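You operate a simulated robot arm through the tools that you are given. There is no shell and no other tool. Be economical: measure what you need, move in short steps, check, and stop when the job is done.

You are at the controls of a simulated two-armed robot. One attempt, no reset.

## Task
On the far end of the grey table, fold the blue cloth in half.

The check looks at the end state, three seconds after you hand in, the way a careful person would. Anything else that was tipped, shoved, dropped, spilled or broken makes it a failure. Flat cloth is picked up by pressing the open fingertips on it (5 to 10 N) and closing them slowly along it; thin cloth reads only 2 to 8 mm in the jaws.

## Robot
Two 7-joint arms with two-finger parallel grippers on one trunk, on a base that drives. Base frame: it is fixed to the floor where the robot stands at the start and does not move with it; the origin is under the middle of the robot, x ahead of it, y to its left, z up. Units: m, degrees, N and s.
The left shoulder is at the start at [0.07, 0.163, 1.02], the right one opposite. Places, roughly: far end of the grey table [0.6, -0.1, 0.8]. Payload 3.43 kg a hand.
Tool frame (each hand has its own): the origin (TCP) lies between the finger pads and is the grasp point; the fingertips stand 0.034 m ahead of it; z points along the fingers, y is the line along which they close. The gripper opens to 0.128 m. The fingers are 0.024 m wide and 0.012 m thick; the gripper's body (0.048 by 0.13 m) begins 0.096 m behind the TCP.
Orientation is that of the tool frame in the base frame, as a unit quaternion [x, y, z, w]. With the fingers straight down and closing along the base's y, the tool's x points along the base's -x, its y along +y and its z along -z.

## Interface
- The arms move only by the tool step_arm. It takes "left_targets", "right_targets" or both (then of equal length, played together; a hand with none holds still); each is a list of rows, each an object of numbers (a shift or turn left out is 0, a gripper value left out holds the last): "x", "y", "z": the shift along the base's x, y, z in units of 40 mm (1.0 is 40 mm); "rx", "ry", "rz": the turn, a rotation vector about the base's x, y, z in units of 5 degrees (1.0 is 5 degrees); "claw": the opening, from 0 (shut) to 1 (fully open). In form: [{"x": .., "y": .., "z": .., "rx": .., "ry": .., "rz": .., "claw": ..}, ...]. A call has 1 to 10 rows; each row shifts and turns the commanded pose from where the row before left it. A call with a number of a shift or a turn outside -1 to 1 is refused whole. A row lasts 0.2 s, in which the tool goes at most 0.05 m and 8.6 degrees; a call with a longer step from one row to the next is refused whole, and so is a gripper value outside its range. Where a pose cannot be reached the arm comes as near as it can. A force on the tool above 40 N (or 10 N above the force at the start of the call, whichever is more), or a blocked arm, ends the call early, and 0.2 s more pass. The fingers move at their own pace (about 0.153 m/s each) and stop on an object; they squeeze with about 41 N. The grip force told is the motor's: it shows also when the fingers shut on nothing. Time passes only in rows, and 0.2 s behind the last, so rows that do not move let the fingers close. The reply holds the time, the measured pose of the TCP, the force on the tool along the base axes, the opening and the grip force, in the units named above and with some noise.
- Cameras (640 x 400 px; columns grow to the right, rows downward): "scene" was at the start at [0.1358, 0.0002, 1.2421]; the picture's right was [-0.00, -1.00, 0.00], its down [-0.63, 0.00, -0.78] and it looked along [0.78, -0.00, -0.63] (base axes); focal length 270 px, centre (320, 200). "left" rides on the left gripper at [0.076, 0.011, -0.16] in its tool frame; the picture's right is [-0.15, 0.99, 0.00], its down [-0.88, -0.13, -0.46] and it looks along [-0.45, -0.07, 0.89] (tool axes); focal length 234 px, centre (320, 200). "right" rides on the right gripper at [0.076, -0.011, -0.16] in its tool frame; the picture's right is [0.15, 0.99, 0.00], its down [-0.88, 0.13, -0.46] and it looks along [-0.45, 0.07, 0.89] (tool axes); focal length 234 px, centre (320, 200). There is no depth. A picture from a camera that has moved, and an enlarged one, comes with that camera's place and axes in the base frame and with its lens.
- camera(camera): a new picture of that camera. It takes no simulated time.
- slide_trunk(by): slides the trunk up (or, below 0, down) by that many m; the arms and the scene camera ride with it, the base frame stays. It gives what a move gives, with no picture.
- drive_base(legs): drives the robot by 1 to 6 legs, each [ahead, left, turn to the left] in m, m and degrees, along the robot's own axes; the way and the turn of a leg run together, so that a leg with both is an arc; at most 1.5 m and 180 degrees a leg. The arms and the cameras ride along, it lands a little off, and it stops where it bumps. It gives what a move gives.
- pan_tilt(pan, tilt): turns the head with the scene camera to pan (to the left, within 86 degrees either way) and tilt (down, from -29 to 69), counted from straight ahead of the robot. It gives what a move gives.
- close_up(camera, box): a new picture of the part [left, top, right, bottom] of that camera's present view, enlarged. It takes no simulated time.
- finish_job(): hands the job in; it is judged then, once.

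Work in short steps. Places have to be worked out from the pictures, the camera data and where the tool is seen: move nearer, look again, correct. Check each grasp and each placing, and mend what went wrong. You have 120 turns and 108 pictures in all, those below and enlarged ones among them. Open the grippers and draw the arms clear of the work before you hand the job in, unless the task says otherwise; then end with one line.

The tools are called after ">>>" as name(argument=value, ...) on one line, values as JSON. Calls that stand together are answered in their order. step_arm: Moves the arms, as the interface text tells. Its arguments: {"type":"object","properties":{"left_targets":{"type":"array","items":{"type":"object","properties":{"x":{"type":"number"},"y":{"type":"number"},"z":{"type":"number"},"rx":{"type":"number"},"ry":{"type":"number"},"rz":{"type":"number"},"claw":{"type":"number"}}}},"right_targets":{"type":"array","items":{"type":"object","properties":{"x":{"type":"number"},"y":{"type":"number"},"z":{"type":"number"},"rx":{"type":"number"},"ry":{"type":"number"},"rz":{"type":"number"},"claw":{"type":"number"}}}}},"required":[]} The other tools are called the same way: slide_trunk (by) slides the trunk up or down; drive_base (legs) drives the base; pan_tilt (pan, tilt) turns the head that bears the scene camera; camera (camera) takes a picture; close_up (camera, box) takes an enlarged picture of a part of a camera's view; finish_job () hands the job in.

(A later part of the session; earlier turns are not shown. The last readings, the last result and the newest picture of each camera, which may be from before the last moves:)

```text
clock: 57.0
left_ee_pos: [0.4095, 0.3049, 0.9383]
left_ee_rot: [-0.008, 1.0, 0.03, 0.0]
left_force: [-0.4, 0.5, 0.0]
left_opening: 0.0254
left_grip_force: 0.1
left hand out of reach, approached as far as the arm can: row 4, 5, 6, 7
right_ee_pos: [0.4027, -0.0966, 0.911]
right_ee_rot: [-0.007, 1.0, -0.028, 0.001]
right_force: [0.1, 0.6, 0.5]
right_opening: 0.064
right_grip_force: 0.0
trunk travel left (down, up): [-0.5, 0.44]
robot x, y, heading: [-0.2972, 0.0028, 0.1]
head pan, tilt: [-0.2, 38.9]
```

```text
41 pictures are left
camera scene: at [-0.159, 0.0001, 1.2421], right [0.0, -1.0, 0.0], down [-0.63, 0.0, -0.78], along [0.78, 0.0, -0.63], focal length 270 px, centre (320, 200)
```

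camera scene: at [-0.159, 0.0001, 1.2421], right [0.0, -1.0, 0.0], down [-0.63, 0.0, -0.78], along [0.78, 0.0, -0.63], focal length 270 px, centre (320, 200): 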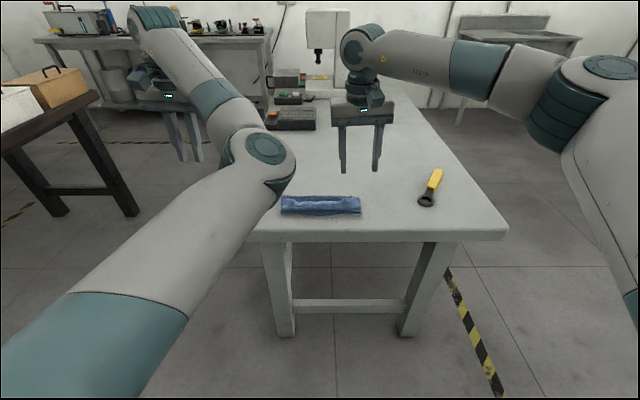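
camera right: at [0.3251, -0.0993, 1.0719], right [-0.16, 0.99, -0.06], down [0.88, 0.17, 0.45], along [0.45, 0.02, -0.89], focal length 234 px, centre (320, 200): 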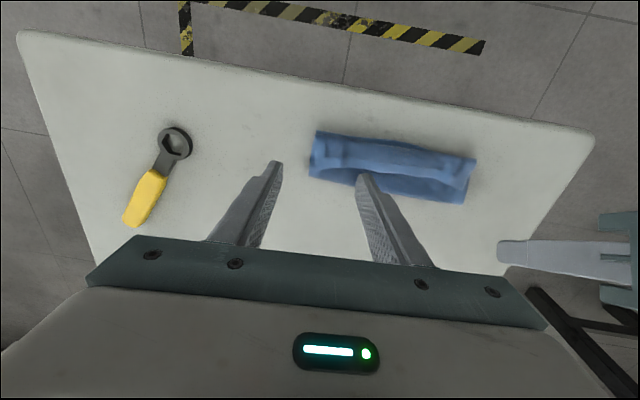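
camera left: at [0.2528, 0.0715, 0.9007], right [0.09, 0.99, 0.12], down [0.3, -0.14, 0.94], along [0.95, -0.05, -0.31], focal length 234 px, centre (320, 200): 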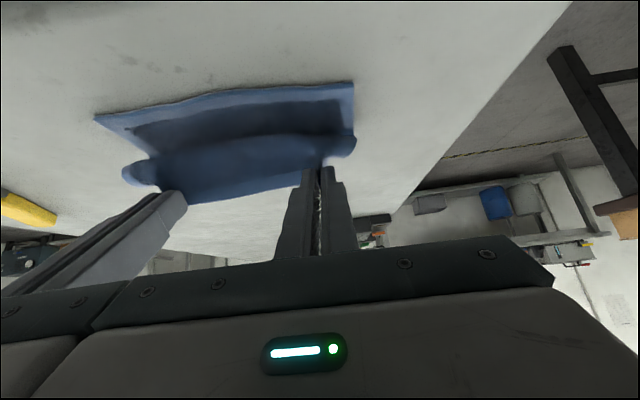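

The left elbow is still inside. I'll try moving the hand further out and up, which keeps that arm clear of the work, and see if it recovers.

>>> step_arm(left_targets=[{"z": 0.7, "y": 0.7}, {"z": 0.7, "y": 0.7}, {"z": 0.7, "y": 0.7}, {"z": 0.5, "y": 0.8}, {"y": 1.0}, {"y": 1.0}, {"y": 1.0}, {}])

>>> camera(camera="scene")

```text
clock: 58.8
left_ee_pos: [0.4106, 0.5391, 1.0415]
left_ee_rot: [-0.008, 1.0, 0.03, 0.001]
left_force: [-0.3, 0.0, 0.3]
left_opening: 0.0257
left_grip_force: 0.0
right_ee_pos: [0.4023, -0.0974, 0.9105]
right_ee_rot: [-0.008, 1.0, -0.027, 0.001]
right_force: [0.2, -0.7, 0.5]
right_opening: 0.0638
right_grip_force: 0.1
trunk travel left (down, up): [-0.5, 0.44]
robot x, y, heading: [-0.2945, 0.0029, 0.1]
head pan, tilt: [-0.2, 38.9]
```

```text
40 pictures are left
camera scene: at [-0.1591, -0.0009, 1.2421], right [0.0, -1.0, 0.0], down [-0.63, 0.0, -0.78], along [0.78, 0.0, -0.63], focal length 270 px, centre (320, 200)
```

scene: 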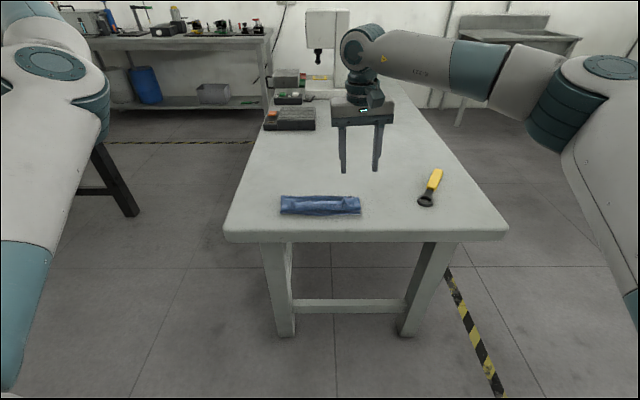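

The left arm is now well clear. I'll use the right hand alone at the centre of the flap, pre-tilted 30° with the fingers pointing back toward the robot.

>>> step_arm(right_targets=[{"x": 0.077, "y": 0.37, "z": -0.2, "ry": 1, "rx": 0.107, "claw": 0.2}, {"x": 0.077, "y": 0.37, "z": -0.2, "ry": 1, "rx": 0.107}, {"x": 0.077, "y": 0.37, "z": -0.2, "ry": 1, "rx": 0.107}, {"x": 0.077, "y": 0.37, "z": -0.2, "ry": 1, "rx": 0.107}, {"x": 0.077, "y": 0.37, "z": -0.2, "ry": 1, "rx": 0.107}, {"x": 0.077, "y": 0.37, "z": -0.2, "ry": 1, "rx": 0.107}, {}])

>>> camera(camera="right")

>>> close_up(camera="scene", box=[240, 150, 400, 250])

```text
clock: 60.4
left_ee_pos: [0.4103, 0.5411, 1.0407]
left_ee_rot: [-0.008, 1.0, 0.029, 0.001]
left_force: [-0.4, 0.1, 0.2]
left_opening: 0.0259
left_grip_force: 0.1
right_ee_pos: [0.402, -0.0231, 0.8759]
right_ee_rot: [-0.016, 0.974, -0.002, -0.228]
right_force: [0.9, -0.9, 0.2]
right_opening: 0.0256
right_grip_force: 0.0
right hand out of reach, approached as far as the arm can: row 5, 6
trunk travel left (down, up): [-0.5, 0.44]
robot x, y, heading: [-0.2943, 0.0007, -0.0]
head pan, tilt: [-0.2, 38.9]
```

```text
39 pictures are left
camera right: at [0.4062, -0.0343, 1.0523], right [-0.16, 0.98, 0.07], down [0.99, 0.16, 0.02], along [0.01, 0.07, -1.0], focal length 234 px, centre (320, 200)
```

right: 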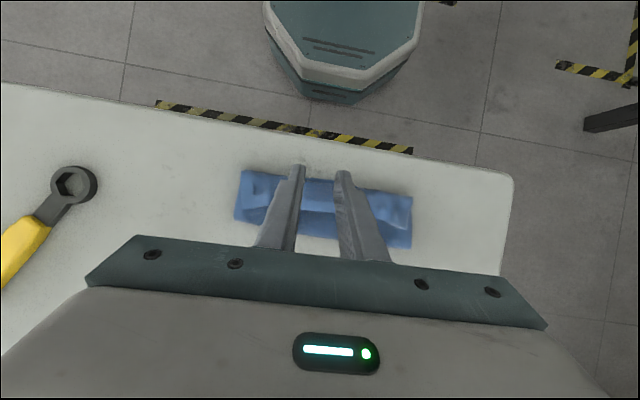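

```text
4.00 times, centred on (320, 200) of scene
camera zoom: at [-0.1591, 0.0012, 1.2421], right [0.0, -1.0, 0.0], down [-0.63, 0.0, -0.78], along [0.78, 0.0, -0.63], focal length 1081 px, centre (320, 200)
```

zoom: 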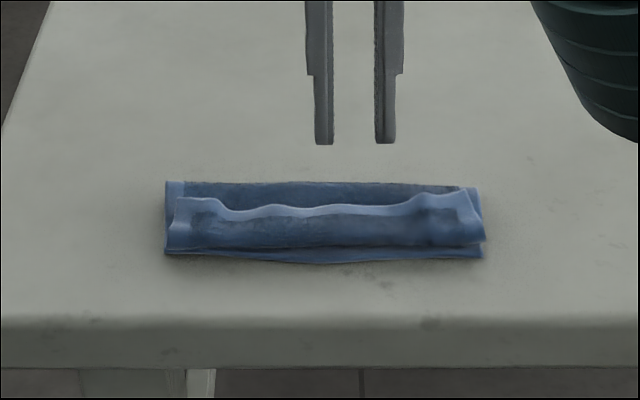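

The tilted pose is at its reach limit, so I'll drive forward 0.09 m and re-place the hand over the flap centre.

>>> drive_base(legs=[[0.09, 0, 0]])

>>> step_arm(right_targets=[{"x": -0.35, "y": 0.08, "ry": 0.36}, {"x": -0.35, "y": 0.08, "ry": 0.36}, {"x": -0.35, "y": 0.08}, {"x": -0.35, "y": 0.08}, {"x": -0.3, "y": 0.08}, {"z": -0.3}, {"z": -0.3}, {}])

>>> camera(camera="right")

>>> close_up(camera="scene", box=[240, 180, 400, 280])

```text
clock: 61.5
left_ee_pos: [0.5012, 0.541, 1.0408]
left_ee_rot: [-0.009, 1.0, 0.029, 0.0]
left_force: [0.3, -0.1, -0.5]
left_opening: 0.0257
left_grip_force: 0.0
right_ee_pos: [0.4931, -0.0231, 0.8756]
right_ee_rot: [-0.016, 0.973, -0.002, -0.228]
right_force: [0.0, 0.1, -1.0]
right_opening: 0.0257
right_grip_force: 0.0
trunk travel left (down, up): [-0.5, 0.44]
robot x, y, heading: [-0.2045, 0.0047, 0.1]
head pan, tilt: [-0.2, 38.9]
```

```text
clock: 63.2
left_ee_pos: [0.5001, 0.5403, 1.0411]
left_ee_rot: [-0.008, 1.0, 0.03, 0.001]
left_force: [-0.2, 0.4, 0.1]
left_opening: 0.0255
left_grip_force: 0.1
right_ee_pos: [0.4249, -0.0087, 0.8523]
right_ee_rot: [-0.015, 0.966, -0.001, -0.259]
right_force: [-0.5, 0.2, -0.6]
right_opening: 0.0256
right_grip_force: 0.0
trunk travel left (down, up): [-0.5, 0.44]
robot x, y, heading: [-0.204, -0.0014, 0.1]
head pan, tilt: [-0.2, 38.9]
```

```text
37 pictures are left
camera right: at [0.4387, -0.0197, 1.0282], right [-0.16, 0.98, 0.08], down [0.99, 0.16, -0.04], along [-0.06, 0.07, -1.0], focal length 234 px, centre (320, 200)
```

right: 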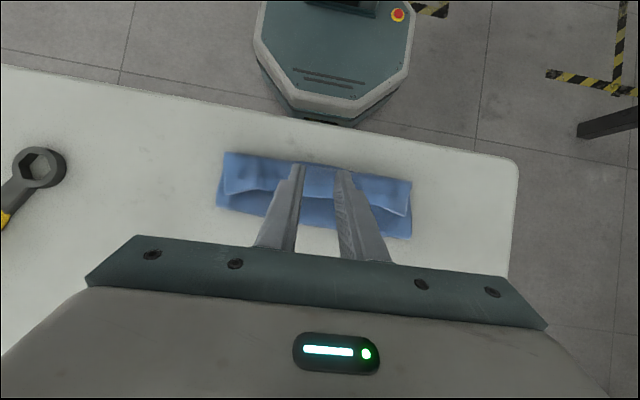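

```text
4.00 times, centred on (320, 230) of scene
camera zoom: at [-0.0694, 0.0005, 1.2421], right [0.0, -1.0, 0.0], down [-0.63, 0.0, -0.78], along [0.78, 0.0, -0.63], focal length 1081 px, centre (320, 80)
```

zoom: 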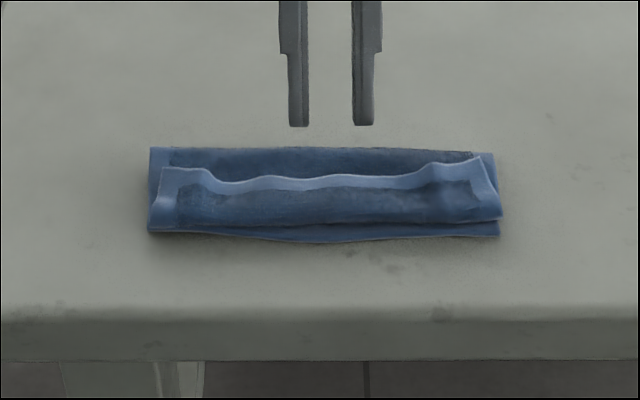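

Aligned; the lowest fingertip corner will land a few mm inside the free edge. Lowering.

>>> step_arm(right_targets=[{"x": -0.13, "z": -0.4}, {"z": -0.4}, {"z": -0.25}, {"z": -0.1}, {"z": -0.06}, {}])

>>> close_up(camera="scene", box=[240, 180, 400, 280])

```text
clock: 64.7
left_ee_pos: [0.5002, 0.5422, 1.0406]
left_ee_rot: [-0.008, 1.0, 0.03, 0.001]
left_force: [-0.3, 0.2, -0.4]
left_opening: 0.0256
left_grip_force: 0.0
right_ee_pos: [0.4176, -0.007, 0.8034]
right_ee_rot: [-0.016, 0.966, -0.001, -0.259]
right_force: [0.6, -0.9, -0.4]
right_opening: 0.0256
right_grip_force: 0.1
trunk travel left (down, up): [-0.5, 0.44]
robot x, y, heading: [-0.2067, 0.0025, -0.2]
head pan, tilt: [-0.2, 38.9]
```

```text
4.00 times, centred on (320, 230) of scene
camera zoom: at [-0.0694, 0.0005, 1.2421], right [0.0, -1.0, 0.0], down [-0.63, 0.0, -0.78], along [0.78, 0.0, -0.63], focal length 1081 px, centre (320, 80)
```

zoom: 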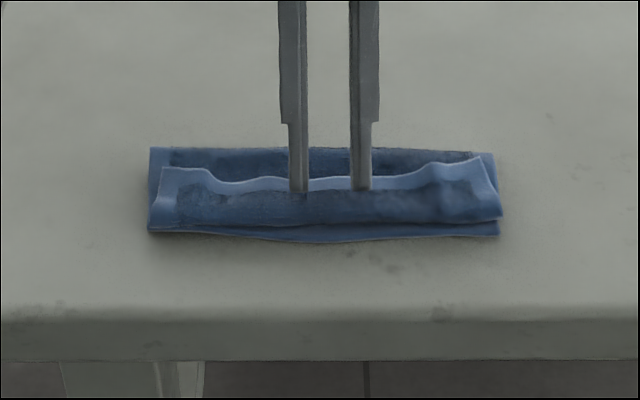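

>>> step_arm(right_targets=[{"z": -0.06}, {"z": -0.05}, {"z": -0.04}, {}])

```text
clock: 65.7
left_ee_pos: [0.5008, 0.5406, 1.0401]
left_ee_rot: [-0.009, 1.0, 0.029, 0.001]
left_force: [-0.5, 0.0, 1.1]
left_opening: 0.0259
left_grip_force: 0.1
right_ee_pos: [0.4181, -0.0074, 0.7961]
right_ee_rot: [-0.016, 0.966, -0.001, -0.259]
right_force: [-0.2, -0.4, 0.7]
right_opening: 0.0255
right_grip_force: 0.0
trunk travel left (down, up): [-0.5, 0.44]
robot x, y, heading: [-0.2087, -0.0025, 0.2]
head pan, tilt: [-0.2, 38.9]
```

Contact is starting at about 0.7 N. Two more small steps.

>>> step_arm(right_targets=[{"z": -0.05}, {"z": -0.02}, {}])

```text
clock: 66.5
left_ee_pos: [0.4988, 0.5407, 1.0419]
left_ee_rot: [-0.009, 1.0, 0.03, 0.001]
left_force: [-0.5, -0.4, -1.0]
left_opening: 0.0257
left_grip_force: 0.0
right_ee_pos: [0.4193, -0.0069, 0.7951]
right_ee_rot: [-0.016, 0.966, -0.002, -0.258]
right_force: [-0.7, 0.1, 3.5]
right_opening: 0.0257
right_grip_force: 0.1
trunk travel left (down, up): [-0.5, 0.44]
robot x, y, heading: [-0.204, -0.0005, 0.2]
head pan, tilt: [-0.2, 38.9]
```

Now at 3.5 N, the same level that caught a single layer before. I'll add a hair and close slowly, then lift slightly.

>>> step_arm(right_targets=[{"z": -0.02, "claw": 0.17}, {"claw": 0.14}, {"claw": 0.11}, {"claw": 0.08}, {"claw": 0.05}, {"claw": 0.02}, {"claw": 0}, {}, {}])

>>> step_arm(right_targets=[{"z": 0.2}, {"z": 0.3}, {"z": 0.3}, {}])

>>> close_up(camera="scene", box=[240, 180, 400, 280])

```text
clock: 68.5
left_ee_pos: [0.5002, 0.5391, 1.0402]
left_ee_rot: [-0.008, 1.0, 0.029, 0.001]
left_force: [0.1, -0.7, -0.3]
left_opening: 0.0256
left_grip_force: 0.0
right_ee_pos: [0.4188, -0.0073, 0.7938]
right_ee_rot: [-0.016, 0.966, -0.002, -0.258]
right_force: [-0.8, -1.2, 6.7]
right_opening: 0.0056
right_grip_force: 40.2
trunk travel left (down, up): [-0.5, 0.44]
robot x, y, heading: [-0.211, 0.0001, 0.1]
head pan, tilt: [-0.2, 38.9]
```

```text
clock: 69.5
left_ee_pos: [0.5001, 0.54, 1.0408]
left_ee_rot: [-0.008, 1.0, 0.03, 0.001]
left_force: [0.9, -0.4, 0.6]
left_opening: 0.0257
left_grip_force: 0.1
right_ee_pos: [0.4196, -0.0073, 0.8244]
right_ee_rot: [-0.017, 0.966, -0.002, -0.259]
right_force: [-0.4, 0.0, 0.2]
right_opening: 0.0053
right_grip_force: 39.5
trunk travel left (down, up): [-0.5, 0.44]
robot x, y, heading: [-0.2013, -0.0016, 0.0]
head pan, tilt: [-0.2, 38.9]
```

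```text
4.00 times, centred on (320, 230) of scene
camera zoom: at [-0.0693, 0.0005, 1.2421], right [0.0, -1.0, 0.0], down [-0.63, 0.0, -0.78], along [0.78, 0.0, -0.63], focal length 1081 px, centre (320, 80)
```

zoom: 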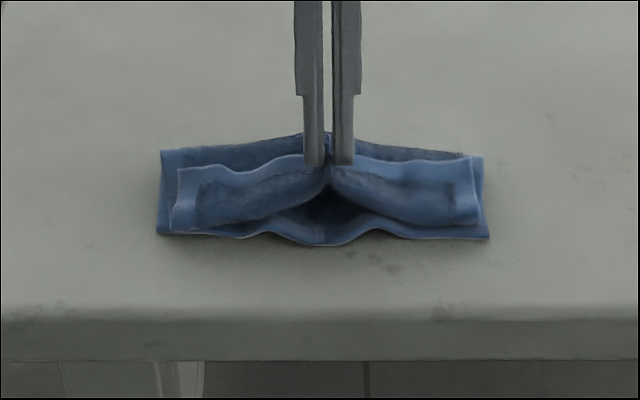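

It caught two layers (5.5 mm, with the middle layer lifting too). I'll lower, release, and retry with lighter pressure.

>>> step_arm(right_targets=[{"z": -0.3}, {"z": -0.3}, {"z": -0.1}, {"claw": 0.05}, {"claw": 0.1}, {"claw": 0.15}, {"claw": 0.19}, {"z": 0.3}, {"z": 0.5}, {}])

>>> close_up(camera="scene", box=[240, 180, 400, 280])

```text
clock: 71.7
left_ee_pos: [0.5005, 0.5395, 1.0396]
left_ee_rot: [-0.009, 1.0, 0.03, 0.0]
left_force: [0.5, 0.5, 0.0]
left_opening: 0.0255
left_grip_force: 0.1
right_ee_pos: [0.4201, -0.0078, 0.8286]
right_ee_rot: [-0.015, 0.966, 0.0, -0.259]
right_force: [-0.2, 0.5, -0.4]
right_opening: 0.0244
right_grip_force: 0.0
trunk travel left (down, up): [-0.5, 0.44]
robot x, y, heading: [-0.2034, 0.0003, -0.1]
head pan, tilt: [-0.2, 38.9]
```

```text
4.00 times, centred on (320, 230) of scene
camera zoom: at [-0.069, 0.0004, 1.2421], right [0.0, -1.0, 0.0], down [-0.63, 0.0, -0.78], along [0.78, 0.0, -0.63], focal length 1081 px, centre (320, 80)
```

zoom: 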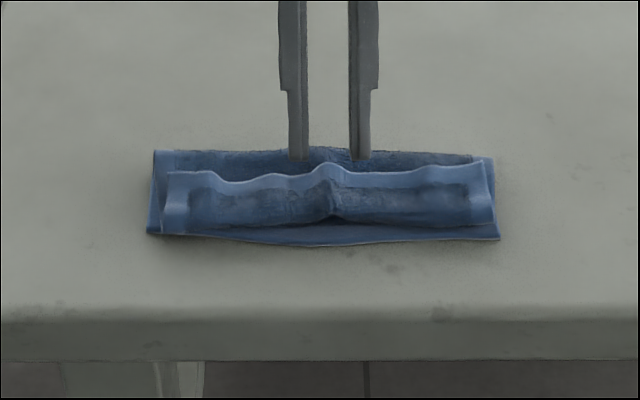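

A ridge now stands in the flap right between the fingers, so I can pinch it without pressing. I'll lower to just above contact and close.

>>> step_arm(right_targets=[{"x": 0.1, "z": -0.3}, {"y": 0.05, "z": -0.3}, {"z": -0.15}, {"claw": 0.15}, {"claw": 0.1}, {"claw": 0.05}, {"claw": 0}, {}, {}])

>>> step_arm(right_targets=[{"z": 0.2}, {"z": 0.3}, {"z": 0.3}, {}])

>>> close_up(camera="scene", box=[240, 180, 400, 280])

```text
clock: 73.7
left_ee_pos: [0.5008, 0.54, 1.0403]
left_ee_rot: [-0.008, 1.0, 0.03, 0.001]
left_force: [0.3, -0.1, 0.3]
left_opening: 0.0256
left_grip_force: 0.0
right_ee_pos: [0.4235, -0.0068, 0.7992]
right_ee_rot: [-0.016, 0.966, -0.002, -0.259]
right_force: [0.4, -0.1, 0.2]
right_opening: 0.0046
right_grip_force: 39.0
trunk travel left (down, up): [-0.5, 0.44]
robot x, y, heading: [-0.2066, 0.0012, -0.0]
head pan, tilt: [-0.2, 38.9]
```

```text
clock: 74.7
left_ee_pos: [0.5007, 0.5391, 1.041]
left_ee_rot: [-0.009, 1.0, 0.03, 0.001]
left_force: [-0.2, 0.1, -0.1]
left_opening: 0.0255
left_grip_force: 0.0
right_ee_pos: [0.4237, -0.0052, 0.8319]
right_ee_rot: [-0.016, 0.966, -0.002, -0.258]
right_force: [0.5, -0.2, -0.6]
right_opening: 0.0048
right_grip_force: 39.1
trunk travel left (down, up): [-0.5, 0.44]
robot x, y, heading: [-0.2073, -0.0012, 0.1]
head pan, tilt: [-0.2, 38.9]
```

```text
4.00 times, centred on (320, 230) of scene
camera zoom: at [-0.0691, 0.0004, 1.2421], right [0.0, -1.0, 0.0], down [-0.63, 0.0, -0.78], along [0.78, 0.0, -0.63], focal length 1081 px, centre (320, 80)
```

zoom: 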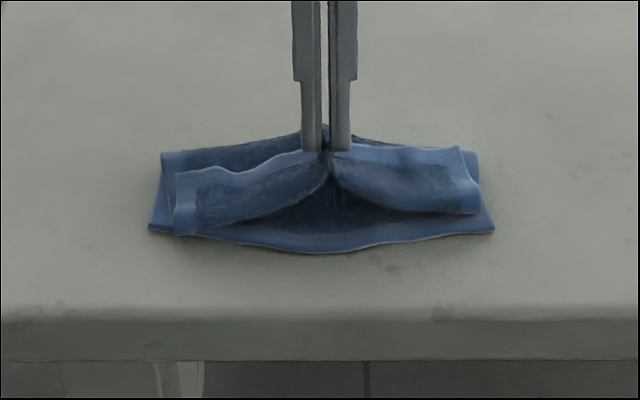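

It still holds two layers. I'll release and raise, then lower the trunk 0.15 m so the arm can tilt well past horizontal after a lighter re-grip.

>>> step_arm(right_targets=[{"z": -0.3}, {"z": -0.3}, {"z": -0.1}, {"claw": 0.06}, {"claw": 0.12}, {"claw": 0.21}, {"z": 0.4}, {"z": 0.8}, {"z": 0.9, "ry": -0.5}, {"z": 0.9, "ry": -0.5}])

>>> step_arm(right_targets=[{"z": 0.9, "ry": -0.5}, {"z": 0.9, "ry": -0.5}, {"z": 0.9, "ry": -1}, {}], left_targets=[{"z": 0.7}, {"z": 0.7}, {"z": 0.7}, {}])

>>> slide_trunk(by=-0.15)

>>> camera(camera="scene")

>>> camera(camera="right")

```text
clock: 76.8
left_ee_pos: [0.4997, 0.5409, 1.0414]
left_ee_rot: [-0.008, 1.0, 0.03, 0.0]
left_force: [0.3, 0.6, -0.2]
left_opening: 0.0257
left_grip_force: 0.0
right_ee_pos: [0.4214, -0.0074, 0.926]
right_ee_rot: [-0.016, 0.976, -0.002, -0.216]
right_force: [0.3, 0.1, 1.0]
right_opening: 0.0269
right_grip_force: 0.0
trunk travel left (down, up): [-0.5, 0.44]
robot x, y, heading: [-0.2045, 0.002, -0.1]
head pan, tilt: [-0.2, 38.9]
```

```text
clock: 77.8
left_ee_pos: [0.4934, 0.5344, 1.1233]
left_ee_rot: [-0.009, 1.0, 0.03, 0.0]
left_force: [-0.4, 0.5, -0.4]
left_opening: 0.0258
left_grip_force: 0.0
left hand out of reach, approached as far as the arm can: row 3
right_ee_pos: [0.4247, -0.0081, 1.0281]
right_ee_rot: [-0.014, 0.991, -0.003, -0.131]
right_force: [-0.5, 0.3, -0.3]
right_opening: 0.0269
right_grip_force: 0.1
trunk travel left (down, up): [-0.5, 0.44]
robot x, y, heading: [-0.2028, -0.0013, -0.0]
head pan, tilt: [-0.2, 38.9]
```

```text
clock: 79.6
left_ee_pos: [0.4926, 0.535, 0.9738]
left_ee_rot: [-0.009, 0.999, 0.03, 0.0]
left_force: [0.0, 0.2, -0.3]
left_opening: 0.0256
left_grip_force: 0.0
right_ee_pos: [0.4234, -0.0069, 0.881]
right_ee_rot: [-0.015, 0.991, -0.004, -0.13]
right_force: [-0.4, -0.2, -0.8]
right_opening: 0.027
right_grip_force: 0.0
trunk travel left (down, up): [-0.35, 0.59]
robot x, y, heading: [-0.205, -0.0044, -0.1]
head pan, tilt: [-0.2, 38.9]
```

```text
31 pictures are left
camera scene: at [-0.0696, 0.0004, 1.0922], right [0.0, -1.0, 0.0], down [-0.63, 0.0, -0.78], along [0.78, 0.0, -0.63], focal length 270 px, centre (320, 200)
```

scene: 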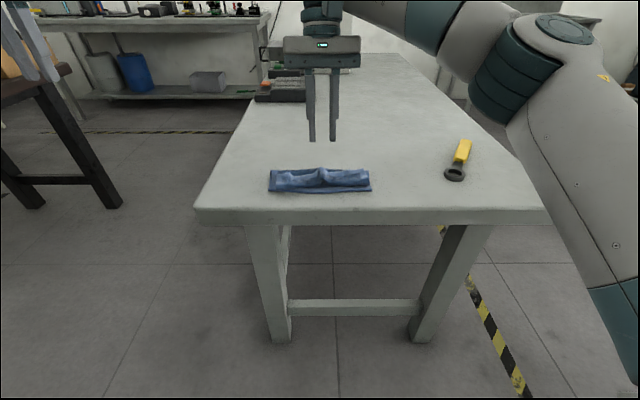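

```text
30 pictures are left
camera right: at [0.3918, -0.0183, 1.0542], right [-0.17, 0.98, 0.04], down [0.96, 0.16, 0.21], along [0.2, 0.07, -0.98], focal length 234 px, centre (320, 200)
```

right: 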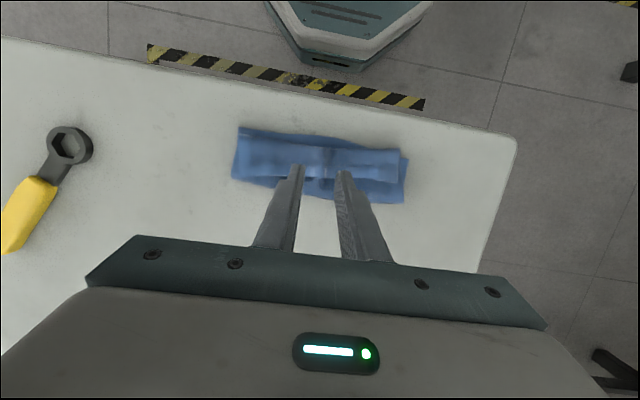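

>>> close_up(camera="scene", box=[256, 150, 384, 210])

>>> close_up(camera="right", box=[220, 110, 420, 220])

```text
5.00 times, centred on (320, 180) of scene
camera zoom: at [-0.0696, 0.0004, 1.0922], right [0.0, -1.0, 0.0], down [-0.63, 0.0, -0.78], along [0.78, 0.0, -0.63], focal length 1352 px, centre (320, 300)
```

zoom: 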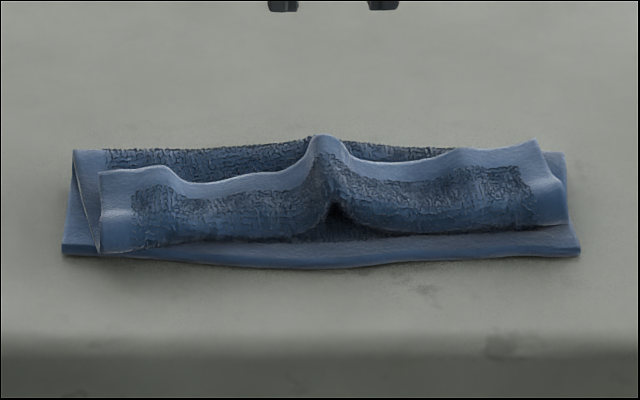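

```text
3.20 times, centred on (320, 165) of right
camera zoom: at [0.3918, -0.0183, 1.0542], right [-0.17, 0.98, 0.04], down [0.96, 0.16, 0.21], along [0.2, 0.07, -0.98], focal length 749 px, centre (320, 312)
```

zoom: 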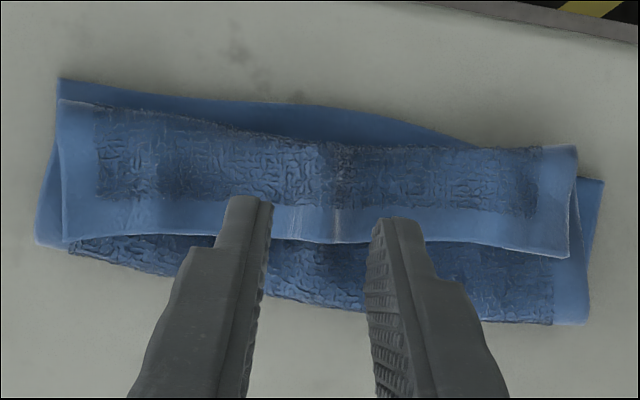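

The centre ridge's free edge stands at z≈0.785 (x≈0.421, y≈0). I'll pinch only its top few mm, where only the flap should be.

>>> step_arm(right_targets=[{"y": 0.17, "z": -0.6}, {"z": -0.6}, {"z": -0.5}, {}, {"claw": 0.15}, {"claw": 0.1}, {"claw": 0.05}, {"claw": 0}, {}, {}])

>>> step_arm(right_targets=[{"z": 0.2}, {"z": 0.3}, {"z": 0.2}, {}])

>>> close_up(camera="scene", box=[256, 140, 384, 220])

```text
clock: 81.8
left_ee_pos: [0.4921, 0.5353, 0.9746]
left_ee_rot: [-0.009, 1.0, 0.029, 0.001]
left_force: [0.0, -0.3, -0.1]
left_opening: 0.0256
left_grip_force: 0.1
right_ee_pos: [0.4241, -0.0007, 0.812]
right_ee_rot: [-0.016, 0.991, -0.004, -0.131]
right_force: [0.3, 0.5, 0.3]
right_opening: 0.0028
right_grip_force: 37.3
trunk travel left (down, up): [-0.35, 0.59]
robot x, y, heading: [-0.2072, -0.0, -0.1]
head pan, tilt: [-0.2, 38.9]
```

```text
clock: 82.8
left_ee_pos: [0.4919, 0.5349, 0.9729]
left_ee_rot: [-0.009, 1.0, 0.03, 0.001]
left_force: [-0.4, 0.3, 0.1]
left_opening: 0.0257
left_grip_force: 0.1
right_ee_pos: [0.4233, 0.0013, 0.841]
right_ee_rot: [-0.016, 0.991, -0.004, -0.131]
right_force: [-0.5, -0.5, -0.1]
right_opening: 0.003
right_grip_force: 37.5
trunk travel left (down, up): [-0.35, 0.59]
robot x, y, heading: [-0.2055, 0.0001, 0.3]
head pan, tilt: [-0.2, 38.9]
```

```text
5.00 times, centred on (320, 180) of scene
camera zoom: at [-0.0693, 0.0004, 1.0921], right [0.0, -1.0, 0.0], down [-0.63, 0.0, -0.78], along [0.78, 0.0, -0.63], focal length 1352 px, centre (320, 300)
```

zoom: 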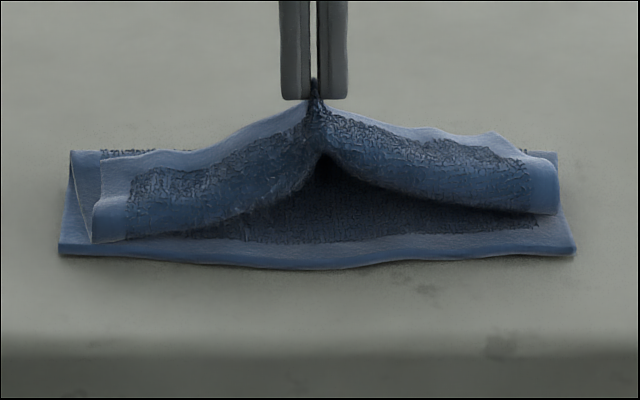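

A clean single layer at 2.8 mm, and the flap lifts with the lower layer staying flat. I'll raise and tilt in two stages.

>>> step_arm(right_targets=[{"x": -0.014, "z": 0.15, "ry": -1}, {"x": -0.014, "z": 0.15, "ry": -1}, {"x": -0.014, "z": 0.1, "ry": -1}, {"x": -0.014, "z": 0.1, "ry": -1}, {"x": -0.014, "z": 0.1, "ry": -1}, {"x": -0.014, "z": 0.1, "ry": -1}, {"x": -0.014, "ry": -1}, {"x": -0.014, "ry": -1}, {"x": -0.014, "ry": -1}, {}])

>>> close_up(camera="scene", box=[240, 120, 400, 220])

```text
clock: 85.0
left_ee_pos: [0.4922, 0.5352, 0.9741]
left_ee_rot: [-0.009, 1.0, 0.029, 0.001]
left_force: [0.7, 1.1, 1.6]
left_opening: 0.0257
left_grip_force: 0.0
right_ee_pos: [0.4189, 0.0001, 0.8681]
right_ee_rot: [-0.013, 0.966, -0.009, 0.259]
right_force: [0.4, -0.8, 0.1]
right_opening: 0.0027
right_grip_force: 37.4
trunk travel left (down, up): [-0.35, 0.59]
robot x, y, heading: [-0.2052, -0.0003, -0.1]
head pan, tilt: [-0.2, 38.9]
```

```text
4.00 times, centred on (320, 170) of scene
camera zoom: at [-0.0693, 0.0005, 1.0921], right [0.0, -1.0, 0.0], down [-0.63, 0.0, -0.78], along [0.78, 0.0, -0.63], focal length 1081 px, centre (320, 320)
```

zoom: 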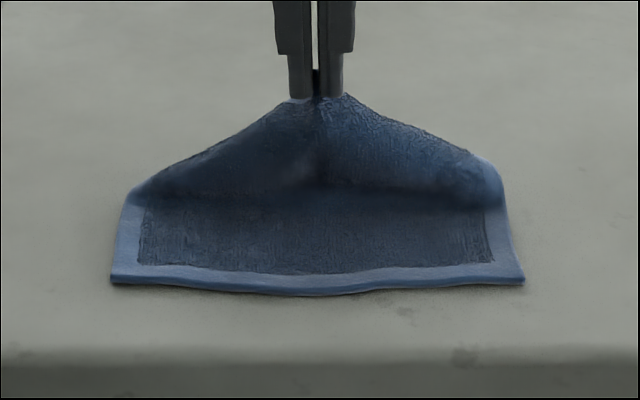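

The top half is now standing up from the fold with the lower half flat. I'll continue over toward the near edge while tilting.

>>> step_arm(right_targets=[{"x": -0.18, "z": -0.03, "ry": -1}, {"x": -0.18, "z": -0.03, "ry": -1}, {"x": -0.18, "z": -0.05, "ry": -1}, {"x": -0.18, "z": -0.05, "ry": -1}, {"x": -0.18, "z": -0.08, "ry": -1}, {"x": -0.18, "z": -0.08, "ry": -1}, {"x": -0.18, "z": -0.1, "ry": -1}, {"x": -0.18, "z": -0.1, "ry": -1}, {"x": -0.18, "z": -0.1, "ry": -1}, {}])

>>> close_up(camera="scene", box=[220, 120, 420, 245])

```text
clock: 87.2
left_ee_pos: [0.4911, 0.5346, 0.973]
left_ee_rot: [-0.008, 1.0, 0.029, 0.001]
left_force: [0.4, 0.2, -0.3]
left_opening: 0.0257
left_grip_force: 0.1
right_ee_pos: [0.3527, 0.0006, 0.8428]
right_ee_rot: [-0.008, 0.793, -0.014, 0.609]
right_force: [-0.6, -0.3, 0.1]
right_opening: 0.0028
right_grip_force: 36.8
trunk travel left (down, up): [-0.35, 0.59]
robot x, y, heading: [-0.2048, 0.0008, -0.2]
head pan, tilt: [-0.2, 38.9]
```

```text
3.20 times, centred on (320, 182) of scene
camera zoom: at [-0.0695, 0.0003, 1.0921], right [0.0, -1.0, 0.0], down [-0.63, 0.0, -0.78], along [0.78, 0.0, -0.63], focal length 865 px, centre (320, 256)
```

zoom: 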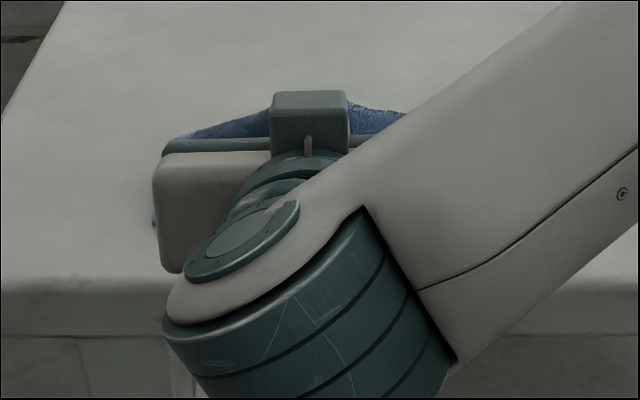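

The view is blocked by the arm. I'll continue the tilt to about 100° while coming down, then check with the wrist camera.

>>> step_arm(right_targets=[{"x": -0.06, "z": -0.1, "ry": -1}, {"x": -0.06, "z": -0.15, "ry": -1}, {"x": -0.06, "z": -0.2, "ry": -1}, {"x": -0.06, "z": -0.2, "ry": -1}, {"x": -0.06, "z": -0.2, "ry": -1}, {}])

>>> camera(camera="right")

```text
clock: 88.6
left_ee_pos: [0.4924, 0.5353, 0.9739]
left_ee_rot: [-0.008, 1.0, 0.03, 0.0]
left_force: [0.1, -0.7, -0.1]
left_opening: 0.0256
left_grip_force: 0.1
right_ee_pos: [0.3512, -0.0132, 0.819]
right_ee_rot: [0.02, 0.644, -0.015, 0.764]
right_force: [-0.3, 0.4, 0.6]
right_opening: 0.003
right_grip_force: 37.5
trunk travel left (down, up): [-0.35, 0.59]
robot x, y, heading: [-0.2034, -0.0024, -0.1]
head pan, tilt: [-0.2, 38.9]
```

```text
24 pictures are left
camera right: at [0.2067, -0.0171, 0.7173], right [0.07, 0.99, -0.13], down [-0.59, 0.15, 0.79], along [0.8, 0.02, 0.6], focal length 234 px, centre (320, 200)
```

right: 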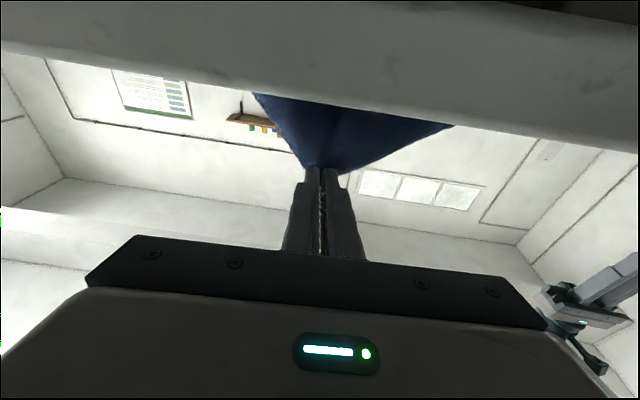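

Tilt is at 100° and the sheet stretches from the grip back to the fold. I'll lower it toward the near edge.

>>> step_arm(right_targets=[{"x": -0.05, "z": -0.2}, {"x": -0.05, "z": -0.25}, {"z": -0.25}, {"z": -0.1}, {}])

>>> camera(camera="right")

>>> camera(camera="scene")

```text
clock: 89.8
left_ee_pos: [0.4912, 0.5372, 0.9735]
left_ee_rot: [-0.008, 1.0, 0.03, 0.0]
left_force: [-0.1, 0.8, 0.3]
left_opening: 0.0256
left_grip_force: 0.0
right_ee_pos: [0.3629, -0.0115, 0.7946]
right_ee_rot: [0.01, 0.645, -0.017, 0.764]
right_force: [-0.9, 0.3, 0.1]
right_opening: 0.0027
right_grip_force: 37.0
right hand out of reach, approached as far as the arm can: row 1, 2, 3
trunk travel left (down, up): [-0.35, 0.59]
robot x, y, heading: [-0.2019, 0.0023, -0.1]
head pan, tilt: [-0.2, 38.9]
```

```text
23 pictures are left
camera right: at [0.2176, -0.0175, 0.6943], right [0.06, 0.99, -0.15], down [-0.59, 0.16, 0.79], along [0.8, 0.04, 0.59], focal length 234 px, centre (320, 200)
```

right: 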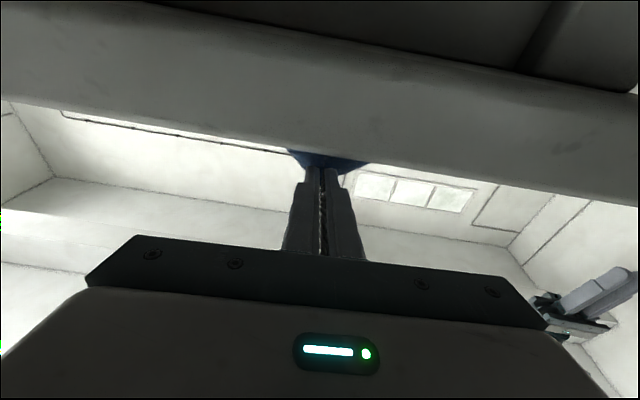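

```text
22 pictures are left
camera scene: at [-0.0694, 0.0005, 1.0921], right [0.0, -1.0, 0.0], down [-0.63, 0.0, -0.78], along [0.78, 0.0, -0.63], focal length 270 px, centre (320, 200)
```

scene: 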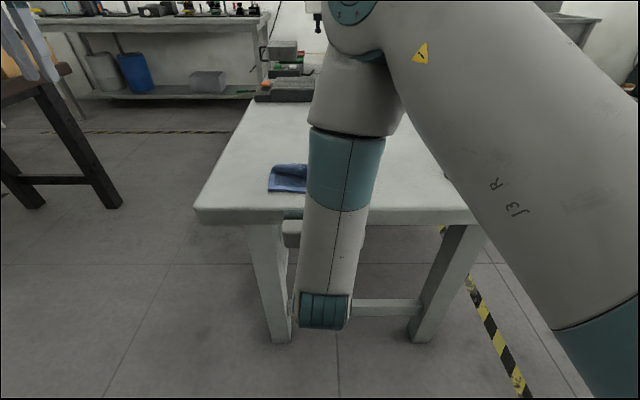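

The grip tip is at x≈0.396. I'll drive back about 1.5 cm to pull the sheet taut over the near edge, then inspect.

>>> drive_base(legs=[[-0.015, 0, 0]])

>>> close_up(camera="scene", box=[250, 140, 400, 230])

```text
clock: 90.6
left_ee_pos: [0.4753, 0.5352, 0.9748]
left_ee_rot: [-0.009, 1.0, 0.029, 0.0]
left_force: [-0.7, -0.4, 0.6]
left_opening: 0.0256
left_grip_force: 0.1
right_ee_pos: [0.3479, -0.0128, 0.7943]
right_ee_rot: [0.009, 0.645, -0.019, 0.764]
right_force: [0.4, 0.9, 0.5]
right_opening: 0.0028
right_grip_force: 37.6
trunk travel left (down, up): [-0.35, 0.59]
robot x, y, heading: [-0.2173, -0.0005, -0.2]
head pan, tilt: [-0.2, 38.9]
```

```text
4.27 times, centred on (325, 185) of scene
camera zoom: at [-0.0849, 0.0005, 1.0922], right [0.0, -1.0, 0.0], down [-0.63, 0.0, -0.78], along [0.78, 0.0, -0.63], focal length 1153 px, centre (299, 264)
```

zoom: 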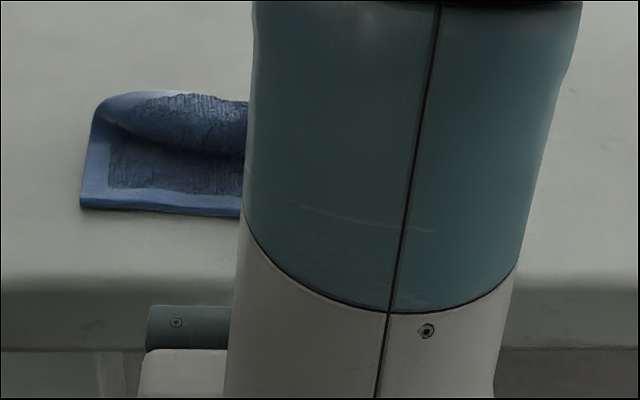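

I'll release here, let the edge fall, then withdraw by driving back.

>>> step_arm(right_targets=[{"claw": 0.05}, {"claw": 0.1}, {"claw": 0.15}, {"claw": 0.2}, {}])

>>> drive_base(legs=[[-0.12, 0, 0]])

>>> camera(camera="scene")

```text
clock: 91.8
left_ee_pos: [0.4772, 0.5357, 0.9737]
left_ee_rot: [-0.008, 1.0, 0.03, 0.0]
left_force: [-0.6, 0.6, -0.2]
left_opening: 0.0256
left_grip_force: 0.0
right_ee_pos: [0.3488, -0.0139, 0.7944]
right_ee_rot: [0.01, 0.645, -0.02, 0.764]
right_force: [-1.3, 0.4, 0.3]
right_opening: 0.0258
right_grip_force: 0.0
trunk travel left (down, up): [-0.35, 0.59]
robot x, y, heading: [-0.2225, -0.005, 0.3]
head pan, tilt: [-0.2, 38.9]
```

```text
clock: 93.0
left_ee_pos: [0.357, 0.5355, 0.975]
left_ee_rot: [-0.009, 1.0, 0.03, 0.002]
left_force: [-1.1, 0.4, -1.4]
left_opening: 0.0257
left_grip_force: 0.1
right_ee_pos: [0.2293, -0.0138, 0.7959]
right_ee_rot: [0.01, 0.645, -0.02, 0.764]
right_force: [-0.4, 0.3, 0.7]
right_opening: 0.0255
right_grip_force: 0.1
trunk travel left (down, up): [-0.35, 0.59]
robot x, y, heading: [-0.3398, 0.0029, -0.1]
head pan, tilt: [-0.2, 38.9]
```

```text
20 pictures are left
camera scene: at [-0.2039, 0.0006, 1.0923], right [0.0, -1.0, 0.0], down [-0.63, 0.0, -0.78], along [0.78, 0.0, -0.63], focal length 270 px, centre (320, 200)
```

scene: 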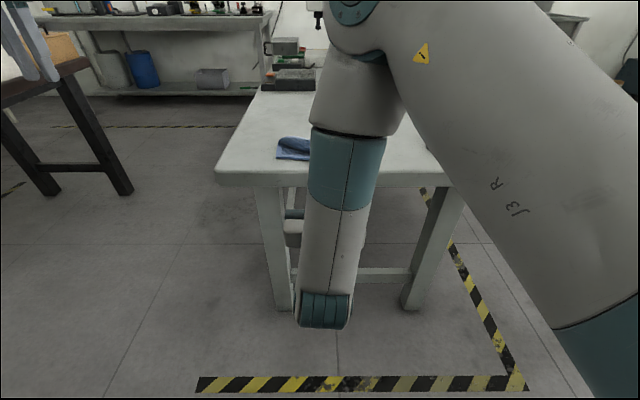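

I'll move the right arm up and aside to see the cloth.

>>> step_arm(right_targets=[{"z": 0.7, "y": -0.3, "ry": 1}, {"z": 0.7, "y": -0.6, "ry": 1}, {"y": -0.8, "z": 0.5, "ry": 1}, {"y": -0.8, "z": 0.5, "ry": 1}, {"y": -0.8, "ry": 1}, {"y": -0.8, "ry": 1}, {"y": -0.8, "ry": 1}, {"ry": 1}, {"ry": 1}, {"ry": 1}])

>>> close_up(camera="scene", box=[256, 110, 384, 190])

```text
clock: 95.2
left_ee_pos: [0.3591, 0.5349, 0.9742]
left_ee_rot: [-0.009, 1.0, 0.029, 0.0]
left_force: [0.5, 0.1, 0.5]
left_opening: 0.0258
left_grip_force: 0.1
right_ee_pos: [0.2397, -0.2064, 0.8936]
right_ee_rot: [0.001, 0.908, -0.022, 0.419]
right_force: [0.4, -0.8, 0.1]
right_opening: 0.0255
right_grip_force: 0.1
right hand out of reach, approached as far as the arm can: row 4, 5
trunk travel left (down, up): [-0.35, 0.59]
robot x, y, heading: [-0.3393, -0.0013, 0.0]
head pan, tilt: [-0.2, 38.9]
```

```text
5.00 times, centred on (320, 150) of scene
camera zoom: at [-0.2024, 0.0005, 1.0921], right [0.0, -1.0, 0.0], down [-0.63, 0.0, -0.78], along [0.78, 0.0, -0.63], focal length 1352 px, centre (320, 450)
```

zoom: 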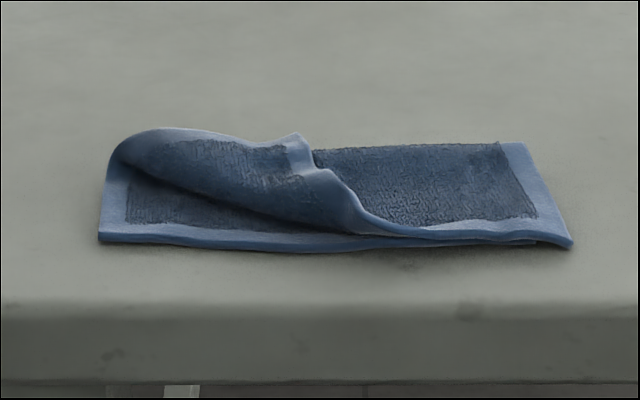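

Excellent: the right half is properly folded; only the left half is still turned back. I'll drive forward and bring the right hand over the left end for a look.

>>> drive_base(legs=[[0.135, 0, 0]])

>>> step_arm(right_targets=[{"z": 0.2, "x": 0.1, "y": 0.6, "ry": 1}, {"x": 0.15, "y": 0.7, "ry": 1}, {"x": 0.15, "y": 0.7, "ry": 1}, {"x": 0.15, "y": 0.7, "ry": 1}, {"x": 0.15, "y": 0.7, "ry": 1}, {"x": 0.15, "y": 0.7, "ry": 1}, {"x": 0.15, "y": 0.7, "ry": 1}, {"x": 0.15, "y": 0.7, "ry": 1}, {"x": 0.15, "y": 0.6, "ry": 1}, {"x": 0.1, "ry": 1}])

>>> camera(camera="right")

>>> close_up(camera="scene", box=[240, 130, 400, 230])

```text
clock: 96.5
left_ee_pos: [0.4945, 0.5372, 0.9725]
left_ee_rot: [-0.008, 1.0, 0.029, 0.0]
left_force: [0.4, 0.2, -0.3]
left_opening: 0.0257
left_grip_force: 0.0
right_ee_pos: [0.3762, -0.2053, 0.8923]
right_ee_rot: [0.001, 0.907, -0.022, 0.419]
right_force: [0.0, -0.3, 0.2]
right_opening: 0.0255
right_grip_force: 0.0
trunk travel left (down, up): [-0.35, 0.59]
robot x, y, heading: [-0.2047, 0.0031, 0.0]
head pan, tilt: [-0.2, 38.9]
```

```text
clock: 98.7
left_ee_pos: [0.4936, 0.5353, 0.9733]
left_ee_rot: [-0.009, 1.0, 0.029, 0.0]
left_force: [1.2, 0.0, 0.5]
left_opening: 0.0256
left_grip_force: 0.1
right_ee_pos: [0.4313, 0.0378, 0.9002]
right_ee_rot: [-0.008, 1.0, -0.02, -0.004]
right_force: [0.0, 0.7, -1.3]
right_opening: 0.0259
right_grip_force: 0.0
trunk travel left (down, up): [-0.35, 0.59]
robot x, y, heading: [-0.2015, 0.0015, 0.0]
head pan, tilt: [-0.2, 38.9]
```

```text
18 pictures are left
camera right: at [0.3569, 0.0324, 1.0618], right [-0.16, 0.99, -0.04], down [0.88, 0.16, 0.44], along [0.44, 0.04, -0.9], focal length 234 px, centre (320, 200)
```

right: 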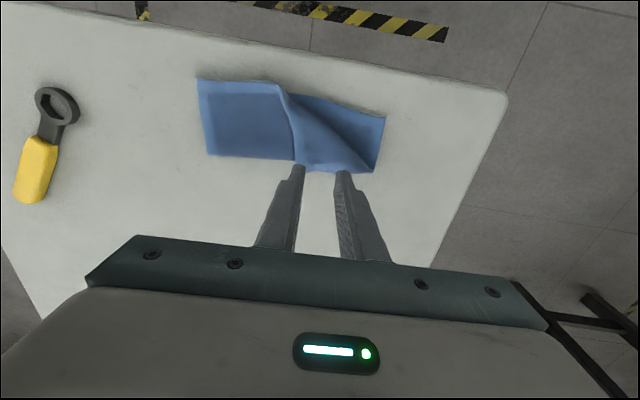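

```text
4.00 times, centred on (320, 180) of scene
camera zoom: at [-0.0672, 0.0005, 1.0921], right [0.0, -1.0, 0.0], down [-0.63, 0.0, -0.78], along [0.78, 0.0, -0.63], focal length 1081 px, centre (320, 280)
```

zoom: 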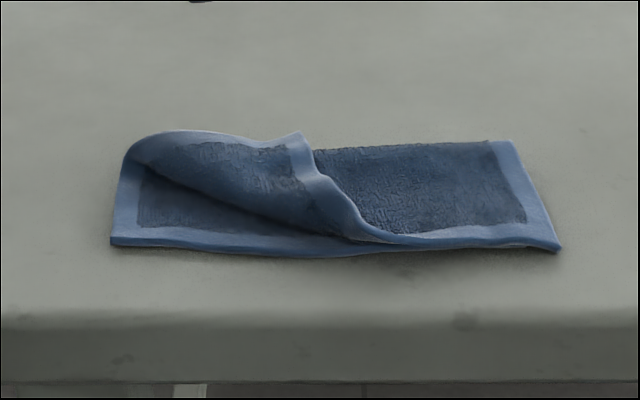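

>>> close_up(camera="right", box=[190, 60, 400, 190])

```text
3.05 times, centred on (295, 125) of right
camera zoom: at [0.3569, 0.0324, 1.0618], right [-0.16, 0.99, -0.04], down [0.88, 0.16, 0.44], along [0.44, 0.04, -0.9], focal length 714 px, centre (396, 429)
```

zoom: 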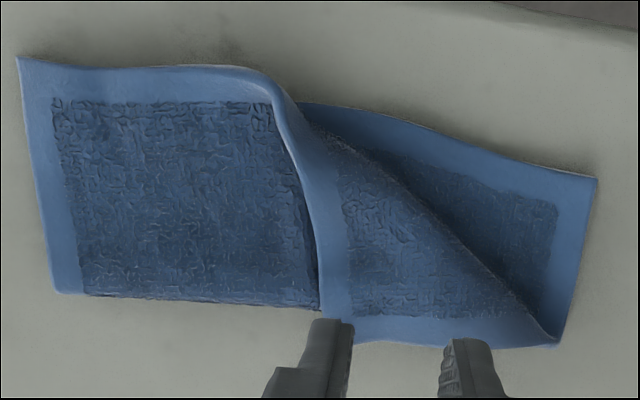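

The remaining piece is a triangle: its free corner sits raised at about (0.454, 0.010, 0.775) and belongs at about (0.382, 0.107). I'll shift the base left a bit for reach, then position over that corner.

>>> drive_base(legs=[[0, 0.07, 0]])

>>> step_arm(right_targets=[{"y": -0.9, "x": 0.1, "z": -0.2, "rx": 0.23}, {"y": -0.9, "x": 0.1, "z": -0.2, "rx": 0.23}, {"y": -0.45, "x": 0.1, "z": -0.4}, {"z": -0.5}, {}])

>>> close_up(camera="right", box=[190, 60, 430, 210])

```text
clock: 99.7
left_ee_pos: [0.4925, 0.6065, 0.9737]
left_ee_rot: [-0.01, 1.0, 0.029, 0.0]
left_force: [0.8, 0.4, -1.1]
left_opening: 0.0255
left_grip_force: 0.1
right_ee_pos: [0.4305, 0.1098, 0.9021]
right_ee_rot: [-0.009, 1.0, -0.021, -0.003]
right_force: [0.1, 0.4, -0.3]
right_opening: 0.0255
right_grip_force: 0.0
trunk travel left (down, up): [-0.35, 0.59]
robot x, y, heading: [-0.2069, 0.0706, 0.2]
head pan, tilt: [-0.2, 38.9]
```

```text
clock: 100.9
left_ee_pos: [0.493, 0.6062, 0.9736]
left_ee_rot: [-0.01, 1.0, 0.029, 0.001]
left_force: [0.0, 0.3, 0.0]
left_opening: 0.0252
left_grip_force: 0.0
right_ee_pos: [0.4452, 0.0187, 0.8476]
right_ee_rot: [-0.008, 1.0, 0.0, -0.004]
right_force: [0.1, 0.7, -0.9]
right_opening: 0.0254
right_grip_force: 0.1
trunk travel left (down, up): [-0.35, 0.59]
robot x, y, heading: [-0.2018, 0.0726, 0.1]
head pan, tilt: [-0.2, 38.9]
```

```text
2.67 times, centred on (310, 135) of right
camera zoom: at [0.3694, 0.0056, 1.0086], right [-0.16, 0.99, 0.0], down [0.88, 0.15, 0.45], along [0.44, 0.07, -0.89], focal length 624 px, centre (347, 373)
```

zoom: 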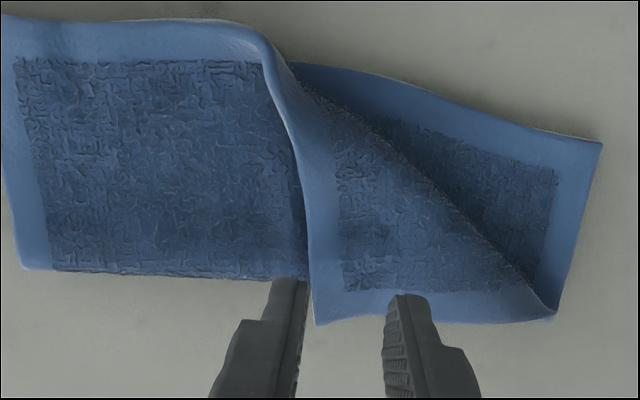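

The corner is between the fingers. I'll lower gently to tip height ≈0.769 and check force.

>>> step_arm(right_targets=[{"z": -0.4, "x": 0.05}, {"z": -0.4}, {"z": -0.2}, {"z": -0.1}, {}])

>>> close_up(camera="scene", box=[270, 140, 430, 240])

```text
clock: 102.1
left_ee_pos: [0.4916, 0.6062, 0.9741]
left_ee_rot: [-0.009, 1.0, 0.029, 0.0]
left_force: [0.8, 0.3, 0.4]
left_opening: 0.0257
left_grip_force: 0.0
right_ee_pos: [0.4455, 0.019, 0.8037]
right_ee_rot: [-0.008, 1.0, 0.0, -0.003]
right_force: [-0.7, 0.5, 0.2]
right_opening: 0.0254
right_grip_force: 0.0
trunk travel left (down, up): [-0.35, 0.59]
robot x, y, heading: [-0.2003, 0.0683, -0.3]
head pan, tilt: [-0.2, 38.9]
```

```text
4.00 times, centred on (350, 190) of scene
camera zoom: at [-0.0676, 0.0701, 1.0921], right [0.0, -1.0, 0.0], down [-0.63, 0.0, -0.78], along [0.78, 0.0, -0.63], focal length 1081 px, centre (200, 240)
```

zoom: 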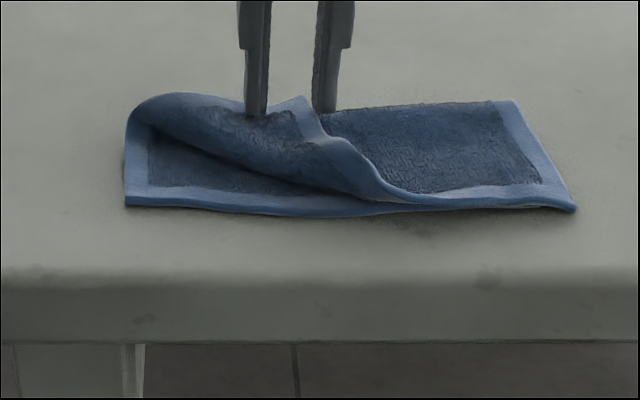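

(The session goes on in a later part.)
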